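You operate a simulated robot arm through the tools that you are given. There is no shell and no other tool.

The job below is to be done with a simulated robot arm. You get a single attempt, and the scene is never put back.

TASK
Leak-test the green finished cap. A fail goes in the reject bin, a pass back in its well.
Fine: tester stays on at 40; open the blue valve before lifting the lid; leave the lid on the bench.

It is judged by the outcome, as a careful person would: the job done as asked, and still so three seconds after it is handed in. It fails if anything else is knocked over, pushed out of place, dropped, spilled or broken. Lids that push on must go on centred and level and be pressed home; caps that screw on are set level and turned clockwise until they are tight.

THE ROBOT
A 6-joint arm with a fingered hand, fixed in place. Base frame: the origin is at the foot of the arm, x ahead of it, y to its left, z up. Readings come in m, degrees, newtons and seconds.
With the tool pointing down near the work surface it reaches from about 0.46 to 0.94 m from the base axis. Its first joint turns from -166.0 to 166.0 degrees. Payload 5 kg.
The TCP is the grasp point between the finger pads, 0.043 m short of the fingertips. In the tool frame z runs along the fingers and y along their closing line. Largest opening 0.144 m; the body of the gripper starts 0.05 m behind the TCP. The gripper is a hand of 5 fingers: y runs from the thumb to the fingers, the wrist lies at [-0.021, -0.133, -0.233] in the tool frame, and closing takes about 1.5 s.
Orientation is that of the tool frame in the base frame, as [roll, pitch, yaw] about the fixed x, y, z axes, in that order (R = Rz(yaw) Ry(pitch) Rx(roll)). With the fingers straight down and the wrist toward the robot, the tool's x, y and z point along [0, 1, 0], [1, 0, 0] and [0, 0, -1] of the base frame.

THE INTERFACE
- The arm moves only by the tool jog_arm. Its arguments are lists of equal length, an entry for each row: "travel": the shift along the tool's x, y, z in m, a list of three; "rotation": the turn, a rotation vector about the tool's x, y, z in degrees, a list of three; "hand": the closure, from 0 (fully open) to 1 (shut). In form: {"travel": [[dx, dy, dz], ...], "rotation": [[wx, wy, wz], ...], "hand": [hand, ...]}. A call has 1 to 20 rows; each row is the pose to reach, as a shift and turn from the pose commanded when the call began, along the tool's axes at that moment. A row lasts 0.2 s, in which the tool goes at most 0.05 m and 8.6 degrees; a call with a longer step from one row to the next is refused whole, and so is a gripper value outside its range. Where a pose cannot be reached the arm comes as near as it can. A force on the tool above 40 N (or 10 N above the force at the start of the call, whichever is more), or a blocked arm, ends the call early, and 0.2 s more pass. Each finger travels about 0.072 m/s and halts on what it meets, pressing with about 24 N; the grip force reading is that of the motor and also rises with nothing between the fingers. The clock runs only during rows and for 0.2 s after the last one: add rows that repeat a pose to give the fingers time. It gives the time, the measured TCP pose, the force on the tool (base axes), the opening and the grip force at its end, in the units of the frame above (readings bear some noise), with the torque about the TCP (base axes, N m) and any sound that the robot's microphone picked up, and new pictures: "views" is both (left out), scene, wrist or none.
- Cameras (640 x 400 px; columns grow to the right, rows downward): "scene" is fixed at [0.2337, 0.5062, 1.6146]; the picture's right is [-0.99, -0.15, 0.00], its down [-0.14, 0.96, -0.23] and it looks along [0.03, -0.22, -0.97] (base axes); focal length 214 px, centre (320, 200). "wrist" rides on the gripper at [0.086, -0.108, -0.168] in the tool frame; the picture's right is [-0.80, 0.28, -0.53], its down [-0.54, -0.73, 0.42] and it looks along [-0.27, 0.63, 0.73] (tool axes); focal length 275 px, centre (320, 200). There is no depth. A picture from a camera that has moved, and an enlarged one, comes with that camera's place and axes in the base frame and with its lens. The place of the scene camera against the robot may be out by one fixed shift of up to 0.025 m in any direction.
- move_column(by): slides the trunk up (or, below 0, down) by that many m; the arm rides with it, the base frame stays. It gives what a move gives, with no picture.
- set_grasp(shape): the hand has 5 fingers and takes this shape, open, in about a second: jaw (thumb against the fingers, like two jaws); tri (thumb and two fingers); tip (a fingertip pinch); poke (one finger out to press); point (the index stretched); flat (the hand flat); cup (the hand cupped); fist (a fist). The gripper value then closes the fingers along that shape, each until it touches; the sizes above hold for jaw. It gives what a move gives, with no picture.
- zoom(camera, box): a new picture of the part [left, top, right, bottom] of that camera's present view, enlarged. It takes no simulated time.
- job_done(): hands the job in; it is judged then, once.

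Places have to be worked out from the pictures, the camera data and where the tool is seen. Open the gripper and draw the arm clear of the work before you hand the job in, unless the task says otherwise.

The tools are called after "Request:" as a command line: name --argument value ..., lists and objects as JSON in quotes. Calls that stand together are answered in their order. jog_arm: Moves the arm, as the interface text tells. Its arguments: {"type":"object","properties":{"travel":{"type":"array"},"rotation":{"type":"array"},"hand":{"type":"array"},"views":{"type":"string","enum":["both","scene","wrist","none"]}},"required":["travel","rotation","hand"]} The other tools are called the same way: move_column (by) slides the trunk up or down; set_grasp (shape) gives the hand a shape; zoom (camera, box) takes an enlarged picture of a part of a camera's view; job_done () hands the job in.

At the start:

```text
time: 0.0
tcp_pos: [0.3278, 0.3134, 1.2319]
orientation: [-179.9, 0.0, 90.1]
force: [-0.3, 0.7, 0.6]
ft_torque: [0.01, -0.03, 0.0]
grip_width: 0.1438
grip_force: 0.1
shape: jaw
trunk travel left (down, up): [-0.425, 0.165]
```

scene: 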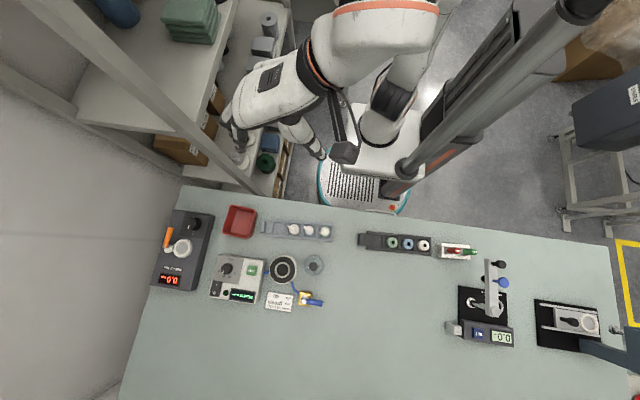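
wrist: 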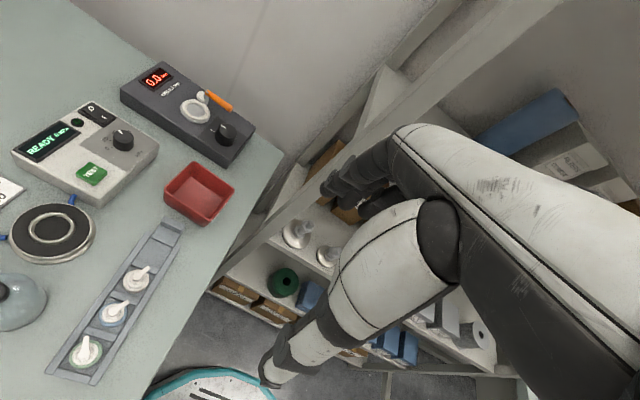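

The pictures show a bench with a leak tester, a ring-shaped nest, a bell lid, a rack with three white caps, a red bin and other devices. I enlarge the parts to read them before moving.

Request:
zoom --camera "scene" --box '[200, 195, 340, 320]'

Request:
zoom --camera "wrist" --box '[0, 60, 260, 390]'

Request:
zoom --camera "scene" --box '[340, 215, 620, 360]'

Request:
zoom --camera "scene" --box '[140, 195, 280, 320]'

```text
3.20 times, centred on (270, 258) of scene
camera zoom: at [0.2337, 0.5062, 1.6146], right [-0.99, -0.15, 0.0], down [-0.14, 0.96, -0.23], along [0.03, -0.22, -0.97], focal length 686 px, centre (480, 16)
```

zoom: 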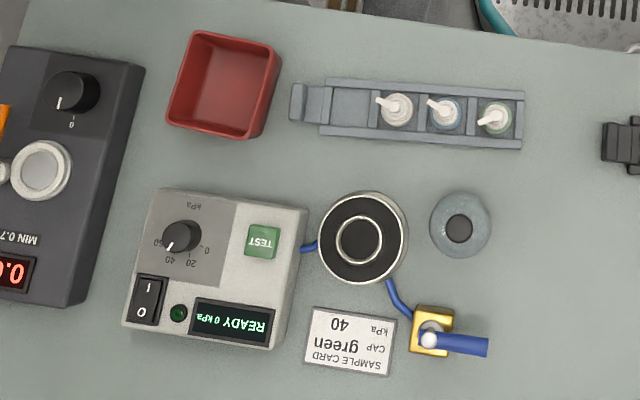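

```text
1.21 times, centred on (130, 225) of wrist
camera zoom: at [0.2211, 0.4016, 1.3988], right [0.28, -0.8, 0.53], down [-0.73, -0.54, -0.42], along [0.63, -0.27, -0.73], focal length 334 px, centre (550, 170)
```

zoom: 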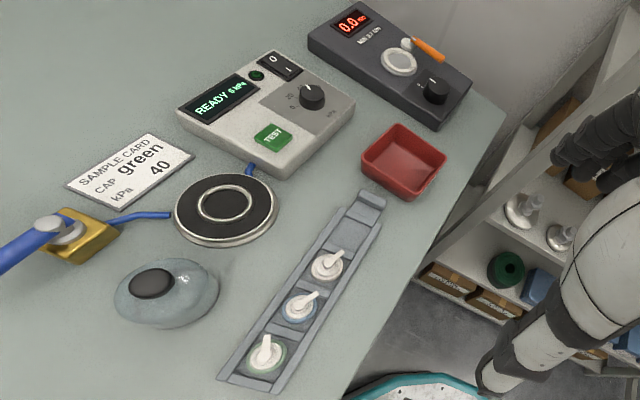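

```text
2.29 times, centred on (480, 288) of scene
camera zoom: at [0.2337, 0.5062, 1.6146], right [-0.99, -0.15, 0.0], down [-0.14, 0.96, -0.23], along [0.03, -0.22, -0.97], focal length 490 px, centre (-46, 0)
```

zoom: 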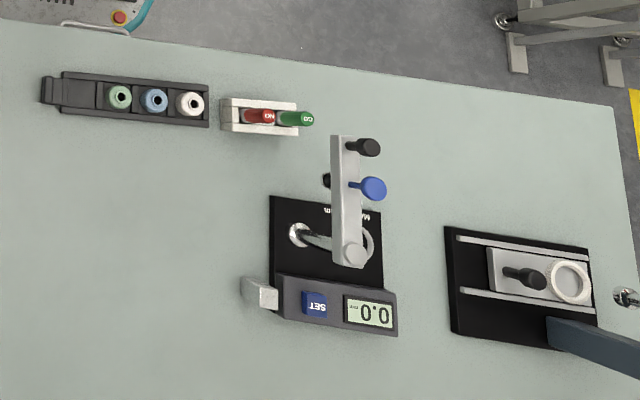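

```text
3.20 times, centred on (210, 258) of scene
camera zoom: at [0.2337, 0.5062, 1.6146], right [-0.99, -0.15, 0.0], down [-0.14, 0.96, -0.23], along [0.03, -0.22, -0.97], focal length 686 px, centre (672, 16)
```

zoom: 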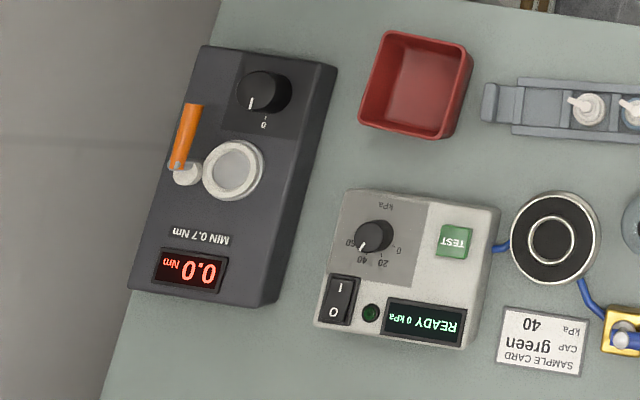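

Next I look closely at the hand in the scene view and at the caps in both racks, to tell which cap is the "green finished" one.

Request:
zoom --camera "scene" --box '[200, 60, 360, 220]'

Request:
zoom --camera "scene" --box '[260, 210, 340, 260]'

Request:
zoom --camera "scene" --box '[350, 220, 480, 270]'

Request:
zoom --camera "scene" --box '[205, 250, 335, 315]'

```text
2.50 times, centred on (280, 140) of scene
camera zoom: at [0.2337, 0.5062, 1.6146], right [-0.99, -0.15, 0.0], down [-0.14, 0.96, -0.23], along [0.03, -0.22, -0.97], focal length 536 px, centre (420, 350)
```

zoom: 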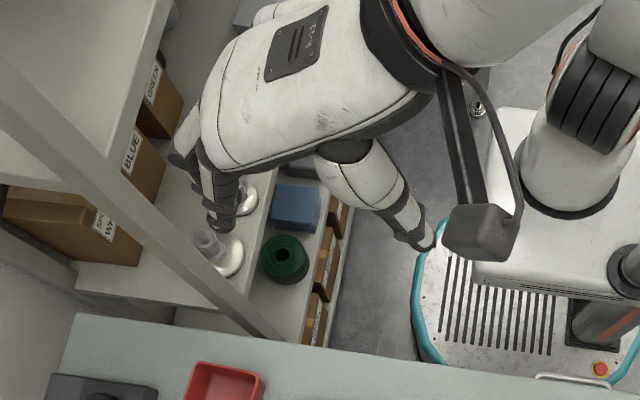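

```text
8.00 times, centred on (300, 235) of scene
camera zoom: at [0.2337, 0.5062, 1.6146], right [-0.99, -0.15, 0.0], down [-0.14, 0.96, -0.23], along [0.03, -0.22, -0.97], focal length 1716 px, centre (480, -80)
```

zoom: 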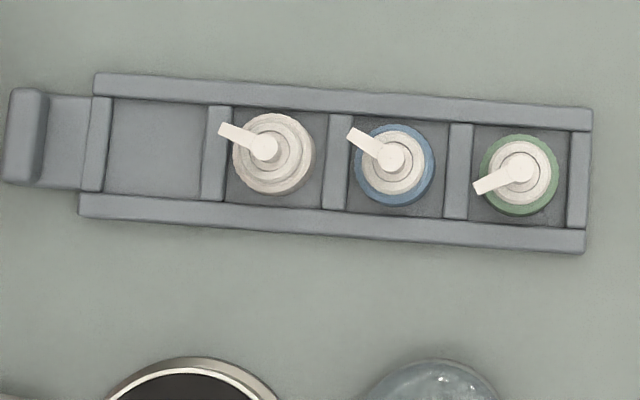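

```text
4.92 times, centred on (415, 245) of scene
camera zoom: at [0.2337, 0.5062, 1.6146], right [-0.99, -0.15, 0.0], down [-0.14, 0.96, -0.23], along [0.03, -0.22, -0.97], focal length 1056 px, centre (-148, -22)
```

zoom: 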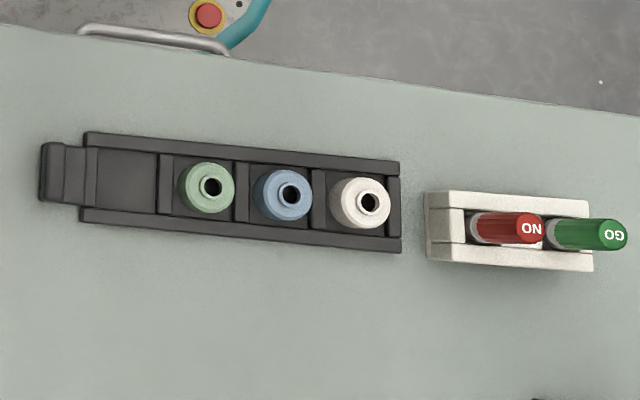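

```text
4.92 times, centred on (270, 282) of scene
camera zoom: at [0.2337, 0.5062, 1.6146], right [-0.99, -0.15, 0.0], down [-0.14, 0.96, -0.23], along [0.03, -0.22, -0.97], focal length 1056 px, centre (566, -206)
```

zoom: 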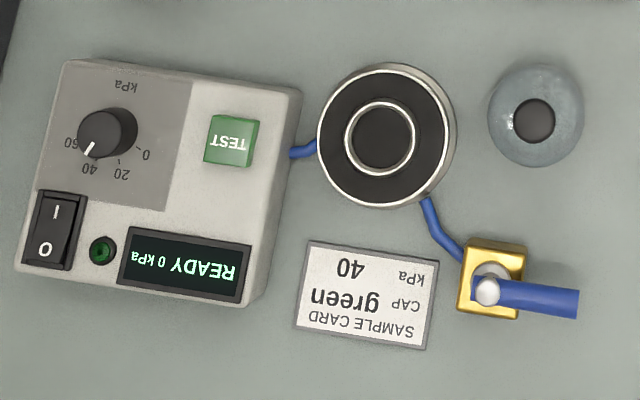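

The grey rack holds the finished (spouted) caps, with the green one at the scene's right end. I check the tester's dial setting from the wrist camera.

Request:
zoom --camera "wrist" --box '[10, 90, 170, 210]'

Request:
zoom --camera "wrist" --box '[80, 110, 160, 180]'

Request:
zoom --camera "scene" --box '[208, 250, 248, 285]'

Request:
zoom --camera "wrist" --box '[30, 220, 190, 390]'

```text
3.33 times, centred on (90, 150) of wrist
camera zoom: at [0.2211, 0.4016, 1.3988], right [0.28, -0.8, 0.53], down [-0.73, -0.54, -0.42], along [0.63, -0.27, -0.73], focal length 918 px, centre (1087, 367)
```

zoom: 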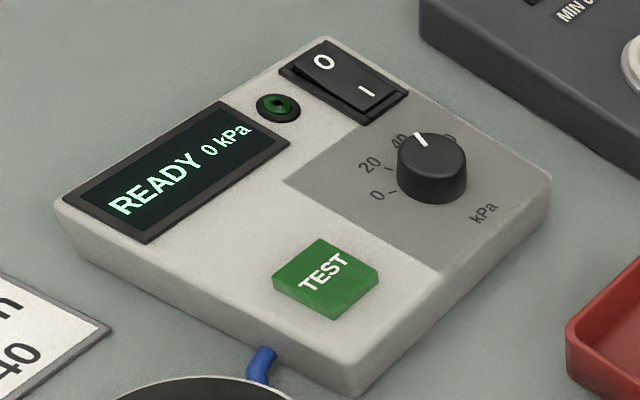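

```text
5.71 times, centred on (120, 145) of wrist
camera zoom: at [0.2211, 0.4016, 1.3988], right [0.28, -0.8, 0.53], down [-0.73, -0.54, -0.42], along [0.63, -0.27, -0.73], focal length 1573 px, centre (1463, 514)
```

zoom: 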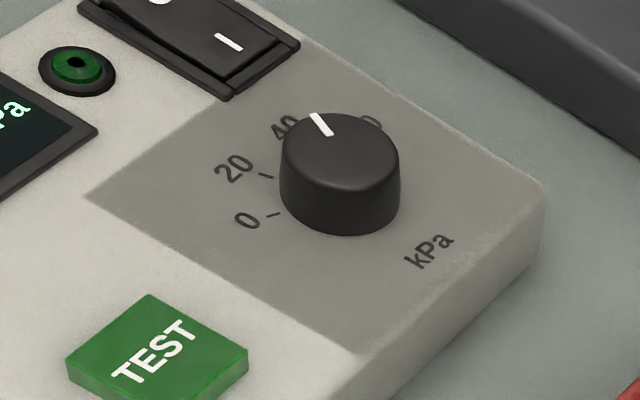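

```text
11.43 times, centred on (228, 268) of scene
camera zoom: at [0.2337, 0.5062, 1.6146], right [-0.99, -0.15, 0.0], down [-0.14, 0.96, -0.23], along [0.03, -0.22, -0.97], focal length 2451 px, centre (1371, -571)
```

zoom: 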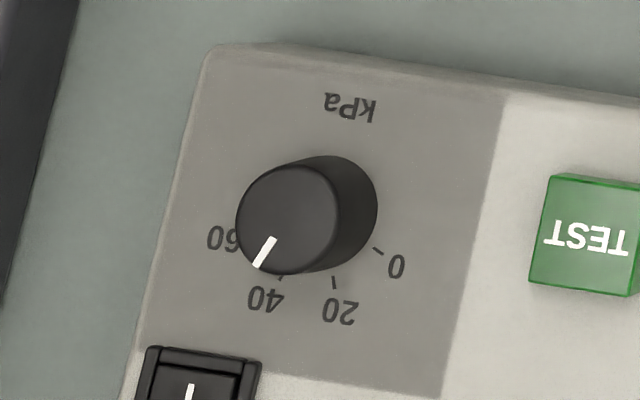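

```text
2.35 times, centred on (110, 305) of wrist
camera zoom: at [0.2211, 0.4016, 1.3988], right [0.28, -0.8, 0.53], down [-0.73, -0.54, -0.42], along [0.63, -0.27, -0.73], focal length 648 px, centre (814, -47)
```

zoom: 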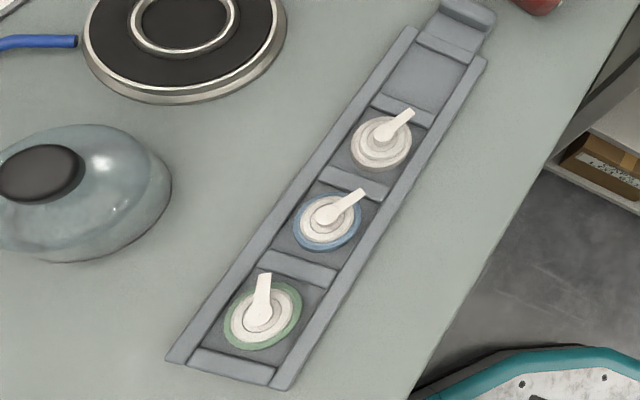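

The dial pointer matches the 40 tick (allowing for the knob's height), and the display shows READY 0 kPa. Now I turn the hand so the wrist is toward the robot and move over the work to view the nest, lid and valve.

Request:
jog_arm --travel '[[0.012, -0.003, 0.005], [0.024, -0.006, 0.01], [0.036, -0.009, 0.015], [0.048, -0.012, 0.02], [0.06, -0.015, 0.025], [0.072, -0.018, 0.03], [0.084, -0.021, 0.035], [0.096, -0.024, 0.04], [0.108, -0.027, 0.045], [0.12, -0.03, 0.05], [0.13, -0.03, 0.055], [0.14, -0.03, 0.06]]' --rotation '[[0, 0, -7.5], [0, 0, -15], [0, 0, -22.5], [0, 0, -30], [0, 0, -37.5], [0, 0, -45], [0, 0, -52.5], [0, 0, -60], [0, 0, -67.5], [0, 0, -75], [0, 0, -82.5], [0, 0, -90]]' --hand '[0, 0, 0, 0, 0, 0, 0, 0, 0, 0, 0, 0]'

```text
time: 2.6
tcp_pos: [0.2978, 0.4561, 1.172]
orientation: [180.0, 0.0, -179.8]
force: [-0.2, 0.0, -0.2]
ft_torque: [0.0, 0.0, 0.02]
grip_width: 0.1438
grip_force: 0.0
shape: jaw
trunk travel left (down, up): [-0.425, 0.165]
camera wrist: at [0.2135, 0.3474, 1.3388], right [0.8, 0.29, 0.53], down [0.54, -0.72, -0.42], along [0.27, 0.63, -0.73], focal length 275 px, centre (320, 200)
```

scene: 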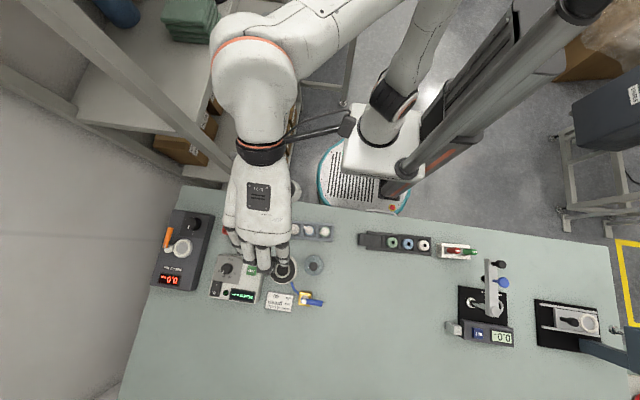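
wrist: 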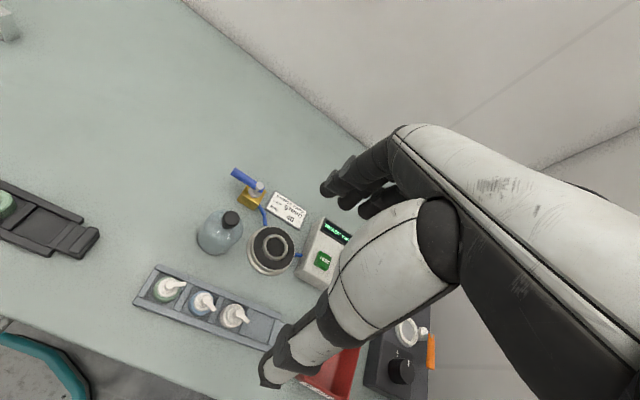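

The hand is turned and the work is in view. I enlarge the valve, lid, nest and rack.

Request:
zoom --camera "wrist" --box '[180, 150, 340, 290]'

Request:
zoom --camera "wrist" --box '[215, 155, 295, 215]'

Request:
zoom --camera "wrist" --box '[125, 255, 285, 355]'

Request:
zoom --camera "scene" --box '[210, 150, 350, 310]'

```text
2.86 times, centred on (260, 220) of wrist
camera zoom: at [0.2135, 0.3474, 1.3388], right [0.8, 0.29, 0.53], down [0.54, -0.72, -0.42], along [0.27, 0.63, -0.73], focal length 786 px, centre (491, 143)
```

zoom: 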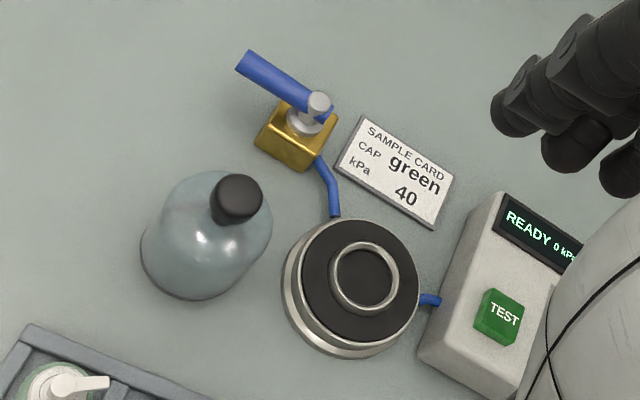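

```text
6.67 times, centred on (255, 185) of wrist
camera zoom: at [0.2135, 0.3474, 1.3388], right [0.8, 0.29, 0.53], down [0.54, -0.72, -0.42], along [0.27, 0.63, -0.73], focal length 1835 px, centre (753, 300)
```

zoom: 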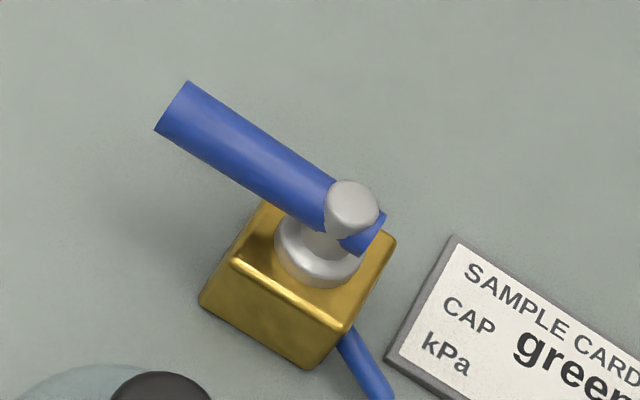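

```text
4.00 times, centred on (205, 305) of wrist
camera zoom: at [0.2135, 0.3474, 1.3388], right [0.8, 0.29, 0.53], down [0.54, -0.72, -0.42], along [0.27, 0.63, -0.73], focal length 1101 px, centre (780, -220)
```

zoom: 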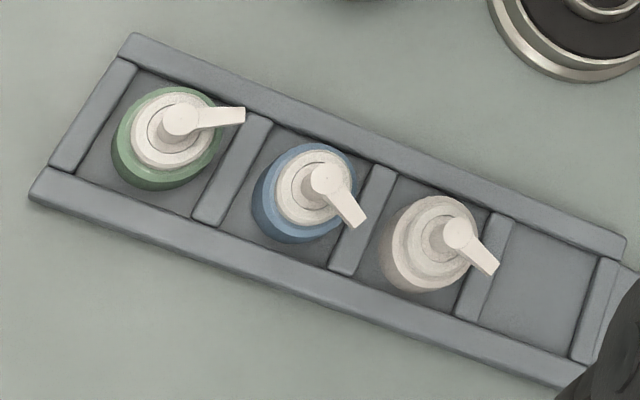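

```text
2.50 times, centred on (280, 230) of scene
camera zoom: at [0.2337, 0.5062, 1.6146], right [-0.99, -0.15, 0.0], down [-0.14, 0.96, -0.23], along [0.03, -0.22, -0.97], focal length 536 px, centre (420, 125)
```

zoom: 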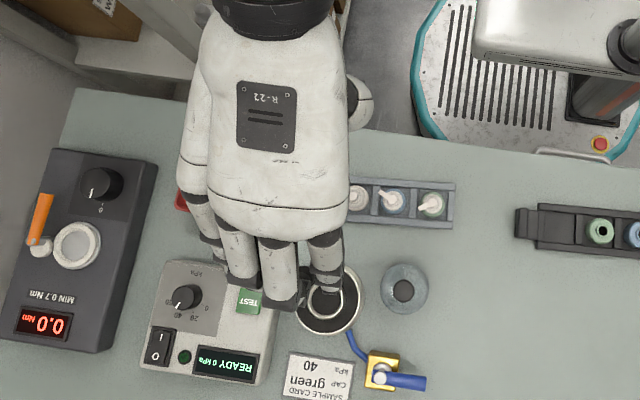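

Triangulating from the two wrist views, the table is near z≈0.82, the nest ring near [0.332, 0.581, 0.883], the lid knob near [0.233, 0.552, 0.945], the green pump cap top near [0.212, 0.441, 0.90], and the valve lever points along -x. I move closer for a better look at the valve.

Request:
jog_arm --travel '[[0.018, 0.02, 0.028], [0.036, 0.04, 0.056], [0.054, 0.06, 0.084], [0.072, 0.079, 0.1]]' --rotation '[[0, 0, 0], [0, 0, 0], [0, 0, 0], [0, 0, 0]]' --hand '[0, 0, 0, 0]'

```text
time: 3.6
tcp_pos: [0.2271, 0.5348, 1.0697]
orientation: [-179.9, 0.0, 180.0]
force: [-0.1, -0.1, -0.2]
ft_torque: [0.04, 0.01, 0.0]
grip_width: 0.1438
grip_force: 0.1
shape: jaw
trunk travel left (down, up): [-0.425, 0.165]
camera wrist: at [0.1428, 0.4271, 1.2367], right [0.8, 0.28, 0.53], down [0.54, -0.73, -0.42], along [0.27, 0.63, -0.73], focal length 275 px, centre (320, 200)
```

scene: 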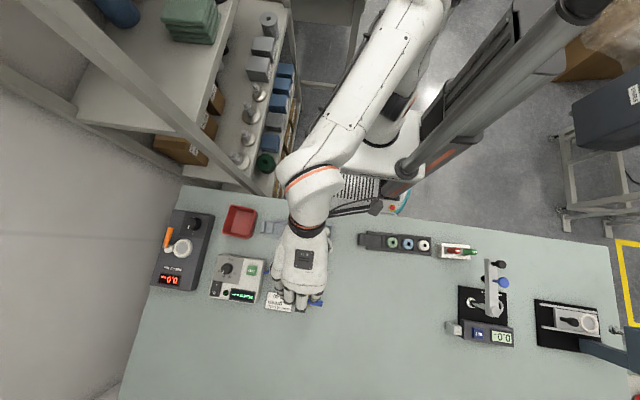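
wrist: 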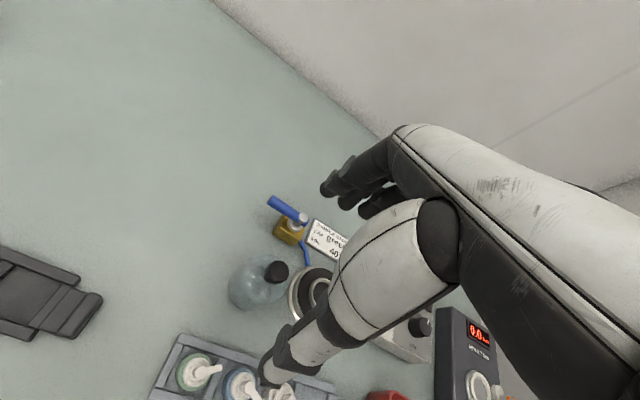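

Request:
zoom --camera "wrist" --box '[255, 180, 345, 270]'

Request:
zoom --camera "wrist" --box '[220, 185, 340, 325]'

Request:
zoom --camera "wrist" --box '[150, 325, 280, 400]'

```text
4.44 times, centred on (300, 225) of wrist
camera zoom: at [0.1428, 0.4271, 1.2367], right [0.8, 0.28, 0.53], down [0.54, -0.73, -0.42], along [0.27, 0.63, -0.73], focal length 1224 px, centre (409, 89)
```

zoom: 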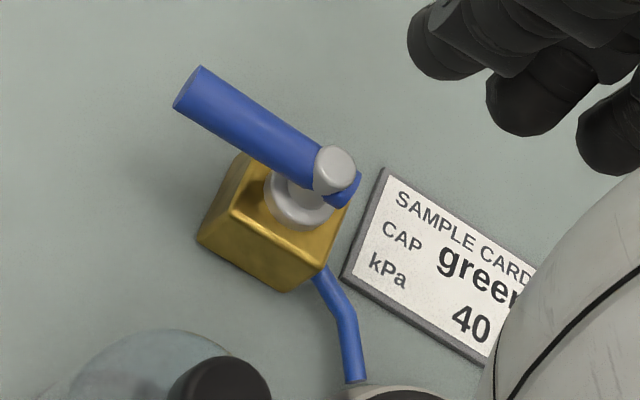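

```text
2.86 times, centred on (280, 255) of wrist
camera zoom: at [0.1428, 0.4271, 1.2367], right [0.8, 0.28, 0.53], down [0.54, -0.73, -0.42], along [0.27, 0.63, -0.73], focal length 786 px, centre (434, 43)
```

zoom: 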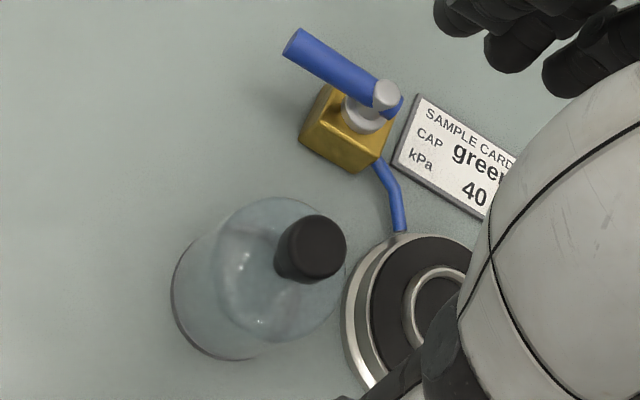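

```text
4.92 times, centred on (215, 362) of wrist
camera zoom: at [0.1428, 0.4271, 1.2367], right [0.8, 0.28, 0.53], down [0.54, -0.73, -0.42], along [0.27, 0.63, -0.73], focal length 1355 px, centre (837, -600)
```

zoom: 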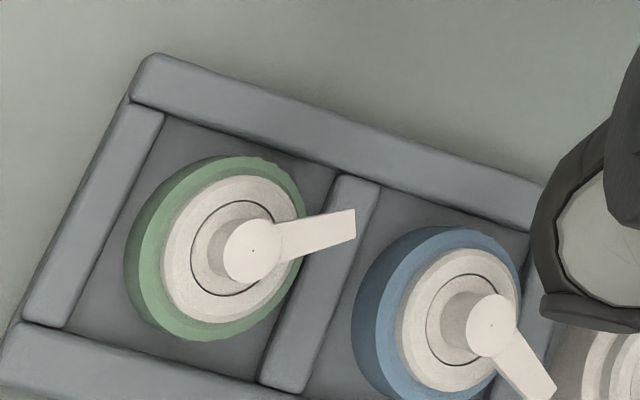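

The tube joins the +x face of the brass block and the lever lies along that line, so the valve looks open at present. I raise clear and try hand shapes to see where the fingers sit before grasping the small cap.

Request:
set_grasp --shape "tri"

Request:
zoom --camera "wrist" --box '[220, 100, 480, 400]'

Request:
set_grasp --shape "tip"

Request:
zoom --camera "wrist" --box '[220, 100, 480, 400]'

```text
time: 4.5
tcp_pos: [0.2277, 0.5342, 1.071]
orientation: [179.9, 0.0, 180.0]
force: [-0.7, 0.0, -0.1]
ft_torque: [0.02, 0.04, -0.02]
grip_width: 0.1435
grip_force: 0.1
shape: tri
trunk travel left (down, up): [-0.425, 0.165]
```

```text
1.33 times, centred on (350, 250) of wrist
camera zoom: at [0.1428, 0.4266, 1.2372], right [0.8, 0.28, 0.53], down [0.54, -0.73, -0.42], along [0.27, 0.63, -0.73], focal length 367 px, centre (280, 133)
```

zoom: 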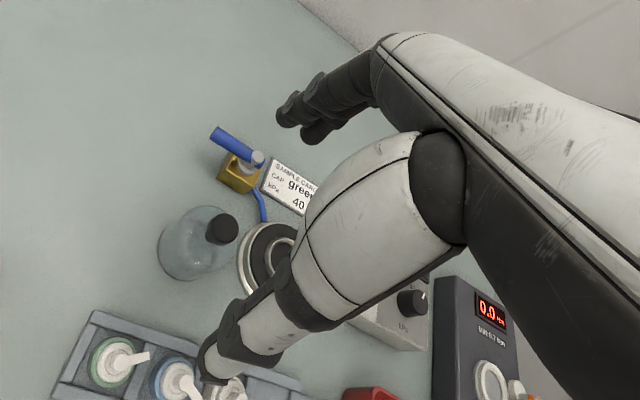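

```text
time: 5.4
tcp_pos: [0.2282, 0.5349, 1.0714]
orientation: [-180.0, 0.0, -180.0]
force: [-0.7, -0.2, -0.4]
ft_torque: [0.05, 0.02, -0.02]
grip_width: 0.1439
grip_force: 0.1
shape: tip
trunk travel left (down, up): [-0.425, 0.165]
```

```text
1.33 times, centred on (350, 250) of wrist
camera zoom: at [0.1428, 0.4266, 1.2372], right [0.8, 0.28, 0.53], down [0.54, -0.73, -0.42], along [0.27, 0.63, -0.73], focal length 367 px, centre (280, 133)
```

zoom: 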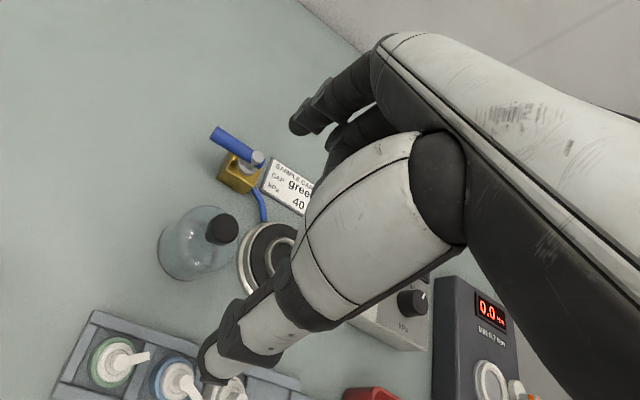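

The tip shape leaves only thumb and index extended, at about x≈0 in the tool frame. I close it part way in free air to see where the pads meet.

Request:
jog_arm --travel '[[0, 0, 0], [0, 0, 0], [0, 0, 0], [0, 0, 0], [0, 0, 0], [0, 0, 0]]' --rotation '[[0, 0, 0], [0, 0, 0], [0, 0, 0], [0, 0, 0], [0, 0, 0], [0, 0, 0]]' --hand '[0.15, 0.3, 0.45, 0.6, 0.7, 0.7]'

Request:
zoom --camera "wrist" --box '[220, 100, 480, 400]'

Request:
zoom --camera "scene" --box '[240, 200, 360, 320]'

```text
time: 6.8
tcp_pos: [0.2277, 0.5335, 1.07]
orientation: [179.9, 0.1, -180.0]
force: [0.5, -0.1, 0.1]
ft_torque: [0.01, 0.02, 0.02]
grip_width: 0.0441
grip_force: 0.1
shape: tip
trunk travel left (down, up): [-0.425, 0.165]
camera wrist: at [0.1427, 0.4267, 1.2371], right [0.8, 0.28, 0.53], down [0.54, -0.73, -0.42], along [0.27, 0.63, -0.73], focal length 275 px, centre (320, 200)
```

scene: 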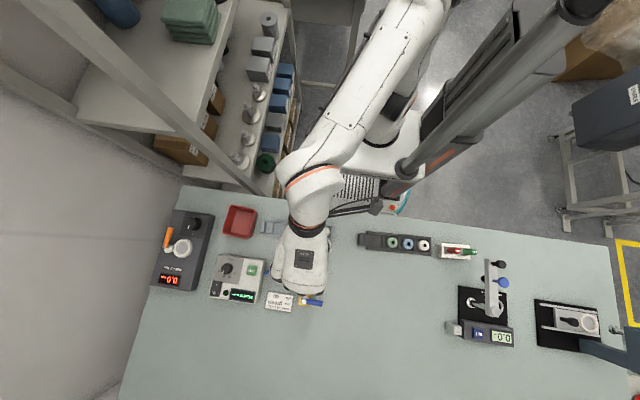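
wrist: 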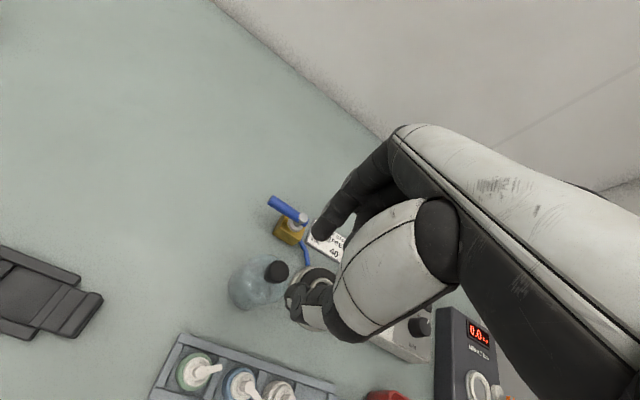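

```text
1.33 times, centred on (350, 250) of wrist
camera zoom: at [0.1427, 0.4267, 1.2371], right [0.8, 0.28, 0.53], down [0.54, -0.73, -0.42], along [0.27, 0.63, -0.73], focal length 367 px, centre (280, 133)
```

zoom: 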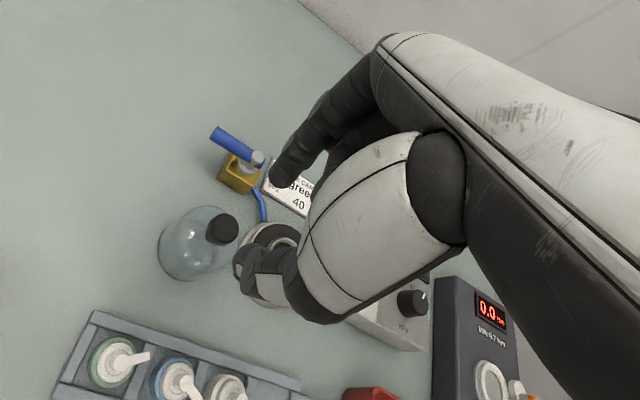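

```text
3.33 times, centred on (300, 260) of scene
camera zoom: at [0.2337, 0.5062, 1.6146], right [-0.99, -0.15, 0.0], down [-0.14, 0.96, -0.23], along [0.03, -0.22, -0.97], focal length 715 px, centre (387, 0)
```

zoom: 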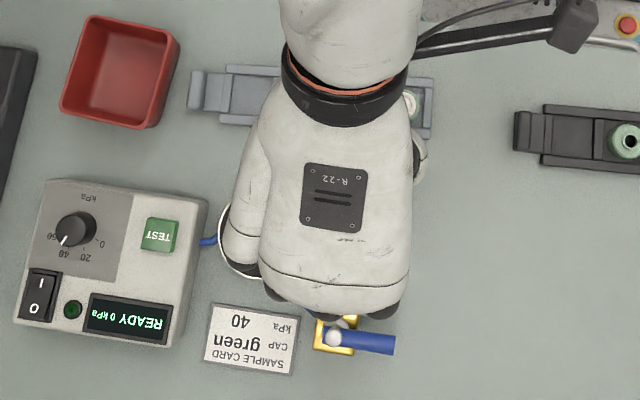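

In the tip shape the fingertips stay about 0.043 m beyond the TCP while closing symmetrically. I enlarge the green cap strongly to get its heights and diameters.

Request:
zoom --camera "wrist" --box '[160, 340, 240, 400]'

Request:
zoom --camera "wrist" --box '[220, 240, 300, 320]'

```text
6.67 times, centred on (200, 370) of wrist
camera zoom: at [0.1427, 0.4267, 1.2371], right [0.8, 0.28, 0.53], down [0.54, -0.73, -0.42], along [0.27, 0.63, -0.73], focal length 1835 px, centre (1120, -933)
```

zoom: 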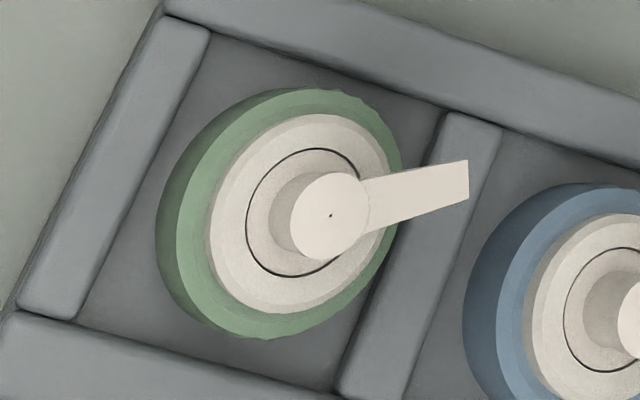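

```text
5.00 times, centred on (260, 280) of wrist
camera zoom: at [0.1427, 0.4267, 1.2371], right [0.8, 0.28, 0.53], down [0.54, -0.73, -0.42], along [0.27, 0.63, -0.73], focal length 1376 px, centre (620, -200)
```

zoom: 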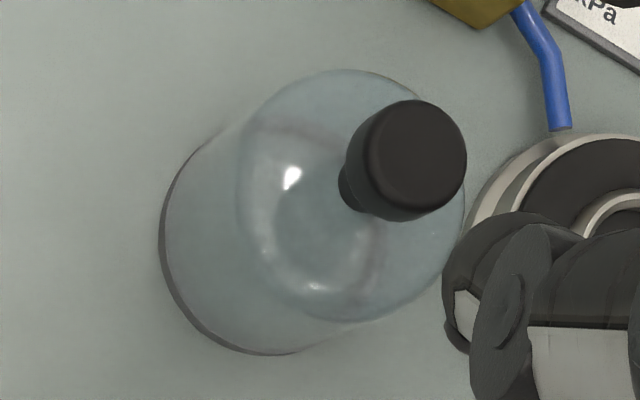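

With better zooms the table comes out near z≈0.857, the cap about 0.046 m tall (top ≈0.908), and the lid about 0.068 m across with its knob top near 0.945. I move to the right in x for an unobstructed second view of the nest, rack and lid.

Request:
jog_arm --travel '[[-0.04, -0.006, 0], [-0.08, -0.012, 0], [-0.12, -0.018, 0], [-0.16, -0.024, 0], [-0.19, -0.03, 0], [-0.19, -0.03, 0]]' --rotation '[[0, 0, 0], [0, 0, 0], [0, 0, 0], [0, 0, 0], [0, 0, 0], [0, 0, 0]]' --hand '[0.5, 0.5, 0.5, 0.5, 0.5, 0.5]'

Request:
zoom --camera "wrist" --box '[150, 140, 290, 270]'

Request:
zoom --camera "wrist" --box '[0, 210, 140, 320]'

Request:
zoom --camera "wrist" --box '[60, 120, 200, 240]'

```text
time: 8.2
tcp_pos: [0.4173, 0.5049, 1.0743]
orientation: [179.9, 0.0, -179.9]
force: [-0.5, -0.5, 0.3]
ft_torque: [-0.01, 0.03, 0.0]
grip_width: 0.0715
grip_force: 0.0
shape: tip
trunk travel left (down, up): [-0.425, 0.165]
camera wrist: at [0.333, 0.3966, 1.2409], right [0.8, 0.28, 0.53], down [0.54, -0.72, -0.42], along [0.27, 0.63, -0.73], focal length 275 px, centre (320, 200)
```

scene: 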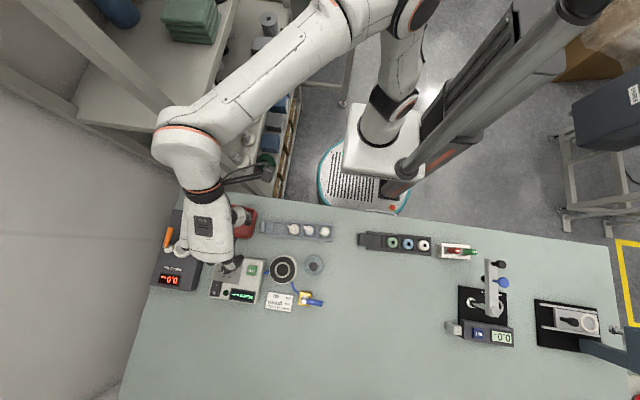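
wrist: 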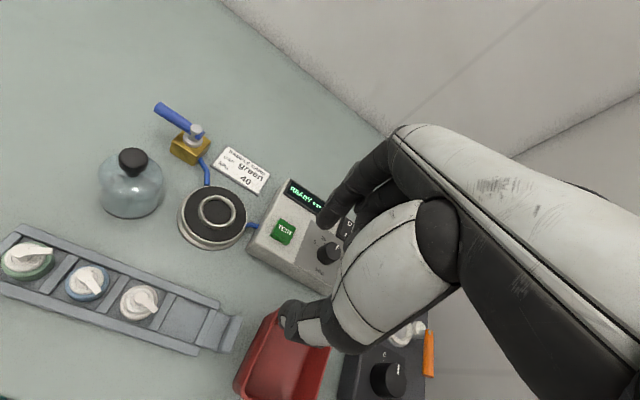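

```text
3.08 times, centred on (220, 205) of wrist
camera zoom: at [0.333, 0.3966, 1.2409], right [0.8, 0.28, 0.53], down [0.54, -0.72, -0.42], along [0.27, 0.63, -0.73], focal length 847 px, centre (628, 185)
```

zoom: 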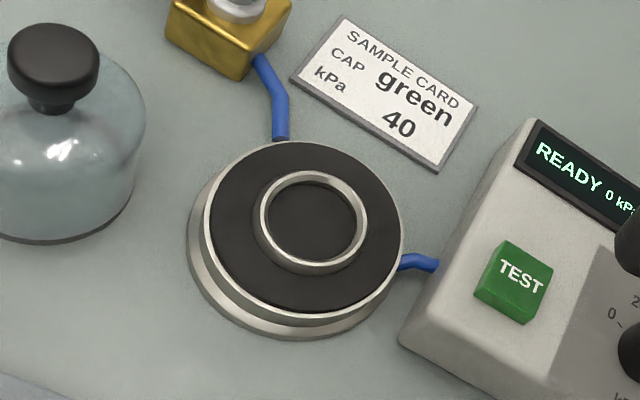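

```text
3.64 times, centred on (70, 265) of wrist
camera zoom: at [0.333, 0.3966, 1.2409], right [0.8, 0.28, 0.53], down [0.54, -0.72, -0.42], along [0.27, 0.63, -0.73], focal length 1001 px, centre (1229, -36)
```

zoom: 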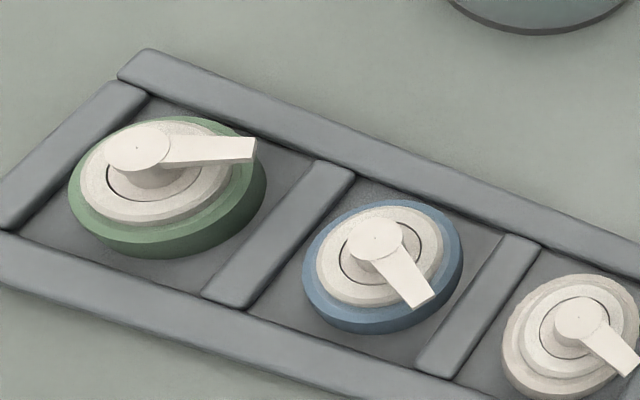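

```text
3.33 times, centred on (130, 180) of wrist
camera zoom: at [0.333, 0.3966, 1.2409], right [0.8, 0.28, 0.53], down [0.54, -0.72, -0.42], along [0.27, 0.63, -0.73], focal length 918 px, centre (953, 267)
```

zoom: 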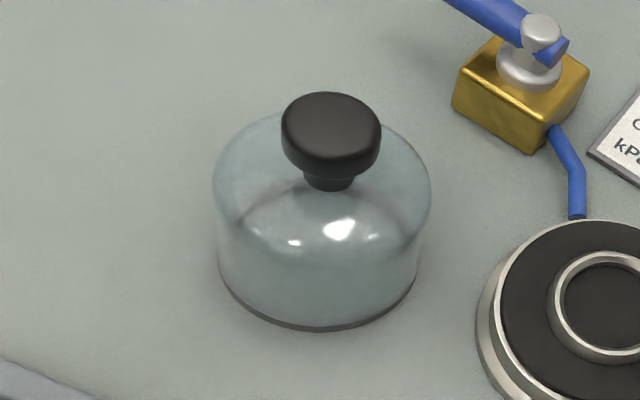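

The second view pins things down: cap axis [0.2125, 0.440] with head top 0.9095, rack wall top ≈0.867, ring top [0.329, 0.5775, 0.892], table ≈0.855. I move above the green cap with a pre-closed pinch that stays clear of the lid.

Request:
jog_arm --travel '[[0.04, -0.012, 0.01], [0.08, -0.025, 0.02], [0.12, -0.037, 0.03], [0.16, -0.05, 0.045], [0.19, -0.06, 0.06], [0.2048, -0.0649, 0.075], [0.2048, -0.0649, 0.084], [0.2048, -0.0649, 0.084]]' --rotation '[[0, 0, 0], [0, 0, 0], [0, 0, 0], [0, 0, 0], [0, 0, 0], [0, 0, 0], [0, 0, 0], [0, 0, 0]]' --hand '[0.55, 0.55, 0.55, 0.55, 0.55, 0.55, 0.55, 0.55]'

Request:
zoom --camera "wrist" --box '[230, 120, 430, 320]'

Request:
zoom --camera "scene" --box '[260, 200, 360, 290]'

```text
time: 10.0
tcp_pos: [0.2122, 0.4407, 0.9902]
orientation: [180.0, -0.1, -179.8]
force: [0.6, 0.6, 0.3]
ft_torque: [0.0, 0.02, 0.0]
grip_width: 0.0651
grip_force: 0.1
shape: tip
trunk travel left (down, up): [-0.425, 0.165]
camera wrist: at [0.127, 0.3322, 1.1561], right [0.8, 0.28, 0.53], down [0.54, -0.72, -0.42], along [0.27, 0.63, -0.73], focal length 275 px, centre (320, 200)
```

scene: 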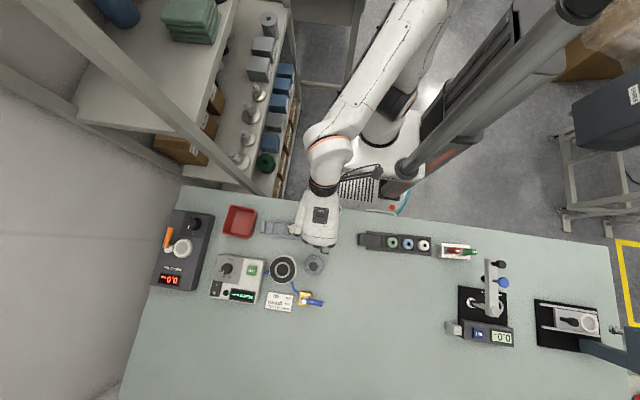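
wrist: 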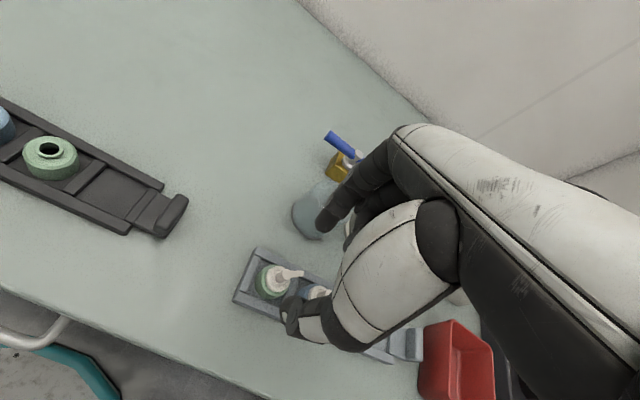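

```text
2.00 times, centred on (330, 220) of wrist
camera zoom: at [0.127, 0.3322, 1.1561], right [0.8, 0.28, 0.53], down [0.54, -0.72, -0.42], along [0.27, 0.63, -0.73], focal length 551 px, centre (300, 160)
```

zoom: 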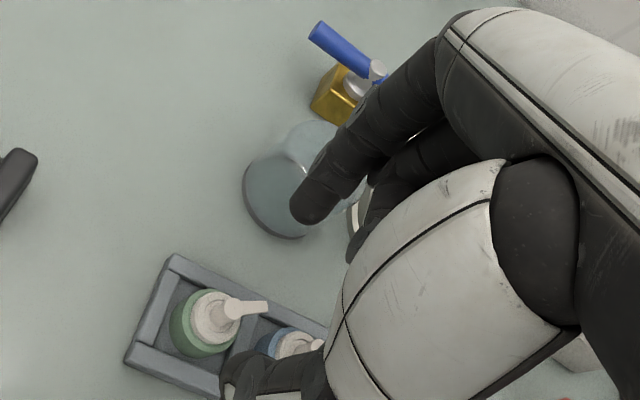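

```text
4.44 times, centred on (310, 245) of scene
camera zoom: at [0.2337, 0.5062, 1.6146], right [-0.99, -0.15, 0.0], down [-0.14, 0.96, -0.23], along [0.03, -0.22, -0.97], focal length 953 px, centre (364, 0)
```

zoom: 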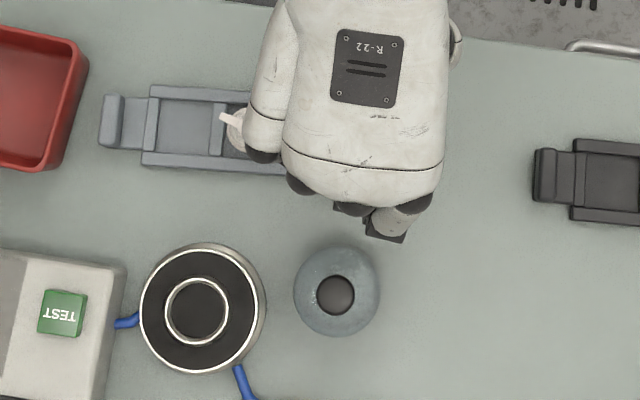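

The pinch straddles the cap line and the curled fingers sit to the +x side, a bit above the fingertips. I lower partway (fingertips to about 0.90) and check the clearance to the blue cap.

Request:
jog_arm --travel '[[0, 0, 0.02], [0, 0, 0.04], [0, 0, 0.05]]' --rotation '[[0, 0, 0], [0, 0, 0], [0, 0, 0]]' --hand '[0.55, 0.55, 0.55]' --views "wrist"

Request:
zoom --camera "wrist" --box '[250, 160, 410, 320]'

Request:
zoom --camera "wrist" --box '[270, 180, 360, 270]'

```text
time: 10.8
tcp_pos: [0.2115, 0.4379, 0.9406]
orientation: [-179.9, 0.0, -180.0]
force: [0.2, -0.6, -0.9]
ft_torque: [0.02, 0.01, 0.02]
grip_width: 0.0655
grip_force: 0.0
shape: tip
trunk travel left (down, up): [-0.425, 0.165]
camera wrist: at [0.1264, 0.331, 1.1055], right [0.8, 0.28, 0.53], down [0.54, -0.73, -0.42], along [0.27, 0.63, -0.73], focal length 275 px, centre (320, 200)
```

wrist: 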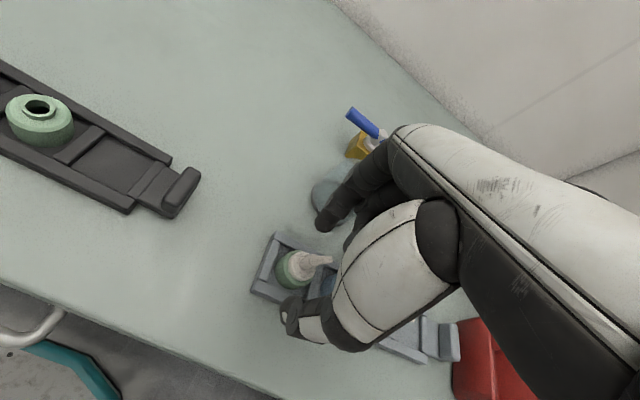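

```text
2.50 times, centred on (330, 240) of wrist
camera zoom: at [0.1264, 0.331, 1.1055], right [0.8, 0.28, 0.53], down [0.54, -0.73, -0.42], along [0.27, 0.63, -0.73], focal length 688 px, centre (295, 100)
```

zoom: 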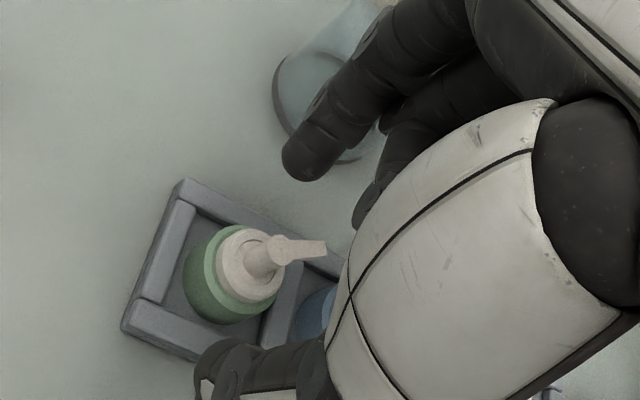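

```text
4.44 times, centred on (315, 225) of wrist
camera zoom: at [0.1264, 0.331, 1.1055], right [0.8, 0.28, 0.53], down [0.54, -0.73, -0.42], along [0.27, 0.63, -0.73], focal length 1224 px, centre (342, 89)
```

zoom: 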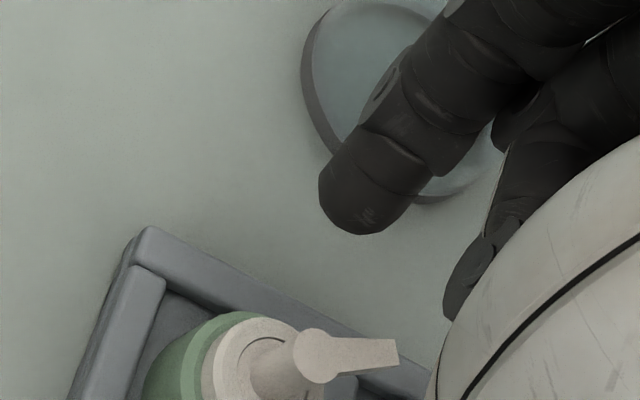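

The curled middle finger would come near the spout, which points toward +x+y (about 36° from +x). I rise and turn the hand about 36° so the spout lies along the tool's -x, between the pads, then check a nearly closed pinch in free air.

Request:
jog_arm --travel '[[0, 0, -0.03], [0, 0, -0.06], [0, 0, -0.07], [0, 0, -0.07], [0, 0, -0.07], [0, 0, -0.07], [0, 0, -0.07], [0, 0, -0.07], [0, 0, -0.07], [0, 0, -0.07]]' --rotation '[[0, 0, 0], [0, 0, -6], [0, 0, -14], [0, 0, -22], [0, 0, -30], [0, 0, -36], [0, 0, -36], [0, 0, -36], [0, 0, -36], [0, 0, -36]]' --hand '[0.55, 0.55, 0.55, 0.55, 0.55, 0.65, 0.75, 0.85, 0.9, 0.9]'

Request:
zoom --camera "wrist" --box '[250, 160, 410, 320]'

Request:
zoom --camera "scene" --box '[260, 200, 360, 290]'

```text
time: 13.0
tcp_pos: [0.212, 0.4402, 1.0067]
orientation: [-180.0, 0.0, -143.9]
force: [0.2, 0.3, -0.4]
ft_torque: [-0.01, 0.04, 0.02]
grip_width: 0.0146
grip_force: 0.1
shape: tip
trunk travel left (down, up): [-0.425, 0.165]
camera wrist: at [0.2078, 0.3009, 1.1743], right [0.48, 0.7, 0.53], down [0.87, -0.27, -0.42], along [-0.15, 0.66, -0.73], focal length 275 px, centre (320, 200)
```

scene: 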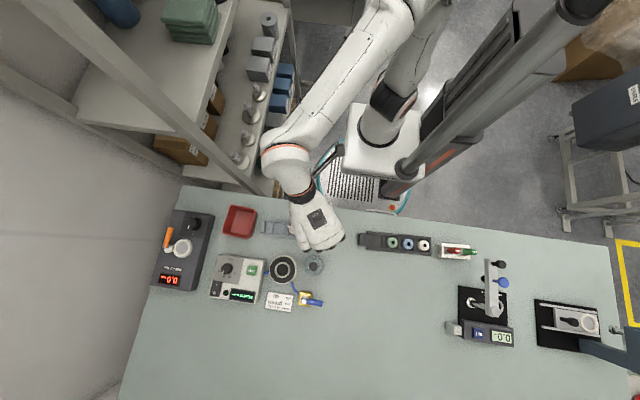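
wrist: 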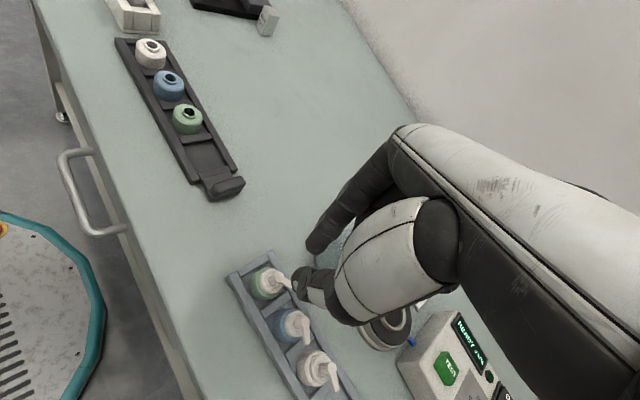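

```text
2.50 times, centred on (330, 240) of wrist
camera zoom: at [0.2078, 0.3009, 1.1743], right [0.48, 0.7, 0.53], down [0.87, -0.27, -0.42], along [-0.15, 0.66, -0.73], focal length 688 px, centre (295, 100)
```

zoom: 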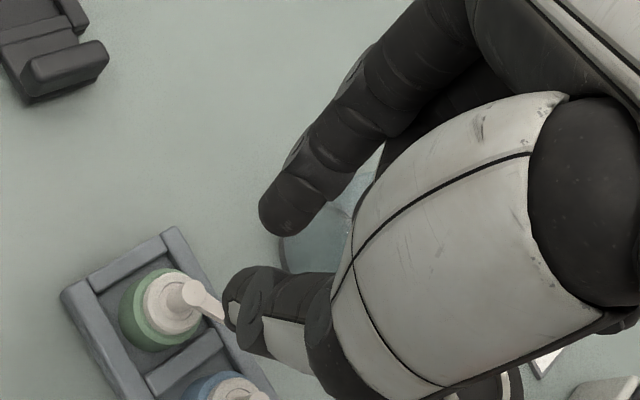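

```text
4.44 times, centred on (310, 245) of scene
camera zoom: at [0.2337, 0.5062, 1.6146], right [-0.99, -0.15, 0.0], down [-0.14, 0.96, -0.23], along [0.03, -0.22, -0.97], focal length 953 px, centre (364, 0)
```

zoom: 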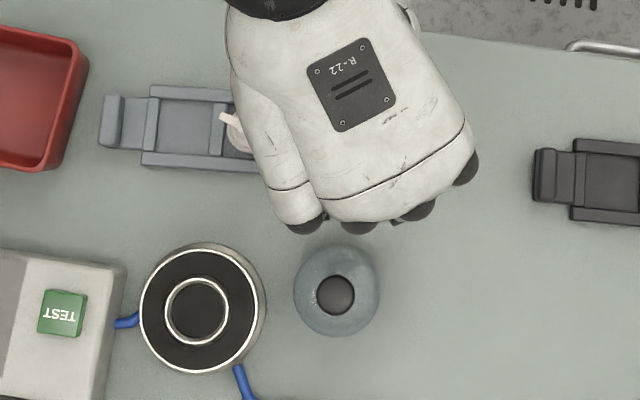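

The nearly closed pads meet about the TCP line, with knuckles clear of the lid. The spout angle comes out nearer 31°, so I trim the yaw by 5°, open to about 43 mm, and lower until the fingertips are just above the white tier (TCP z ≈0.938) to hold the stem.

Request:
jog_arm --travel '[[0, 0, 0], [0, 0, 0], [0.0, 0, 0.02], [0, 0, 0.04], [0, 0, 0.055], [0, 0, 0.068], [0, 0, 0.068]]' --rotation '[[0, 0, 2], [0, 0, 5], [0, 0, 5], [0, 0, 5], [0, 0, 5], [0, 0, 5], [0, 0, 5]]' --hand '[0.8, 0.7, 0.7, 0.7, 0.7, 0.7, 0.7]' --views "wrist"

Request:
zoom --camera "wrist" --box '[250, 180, 390, 300]'

```text
time: 14.6
tcp_pos: [0.2112, 0.439, 0.9409]
orientation: [180.0, 0.0, -149.0]
force: [0.0, 0.2, -0.3]
ft_torque: [0.0, 0.04, -0.02]
grip_width: 0.0429
grip_force: 0.1
shape: tip
trunk travel left (down, up): [-0.425, 0.165]
camera wrist: at [0.1951, 0.302, 1.1067], right [0.54, 0.65, 0.53], down [0.84, -0.34, -0.42], along [-0.09, 0.67, -0.73], focal length 275 px, centre (320, 200)
```

wrist: 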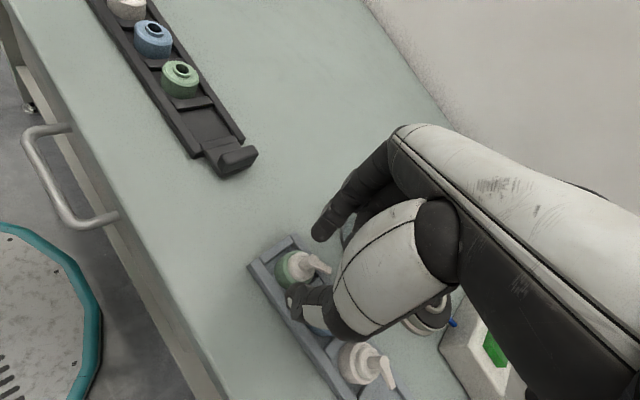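

```text
3.33 times, centred on (320, 240) of wrist
camera zoom: at [0.1951, 0.302, 1.1067], right [0.54, 0.65, 0.53], down [0.84, -0.34, -0.42], along [-0.09, 0.67, -0.73], focal length 918 px, centre (320, 67)
```

zoom: 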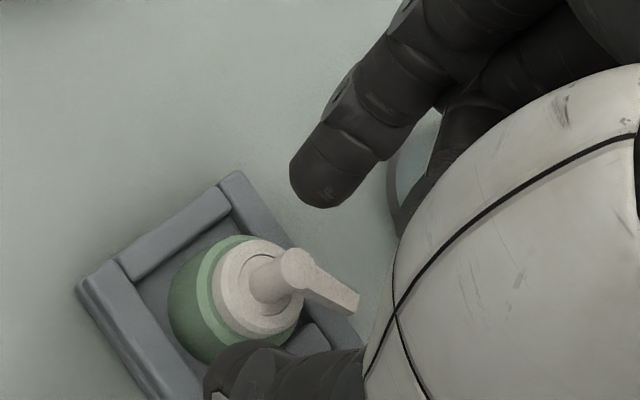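

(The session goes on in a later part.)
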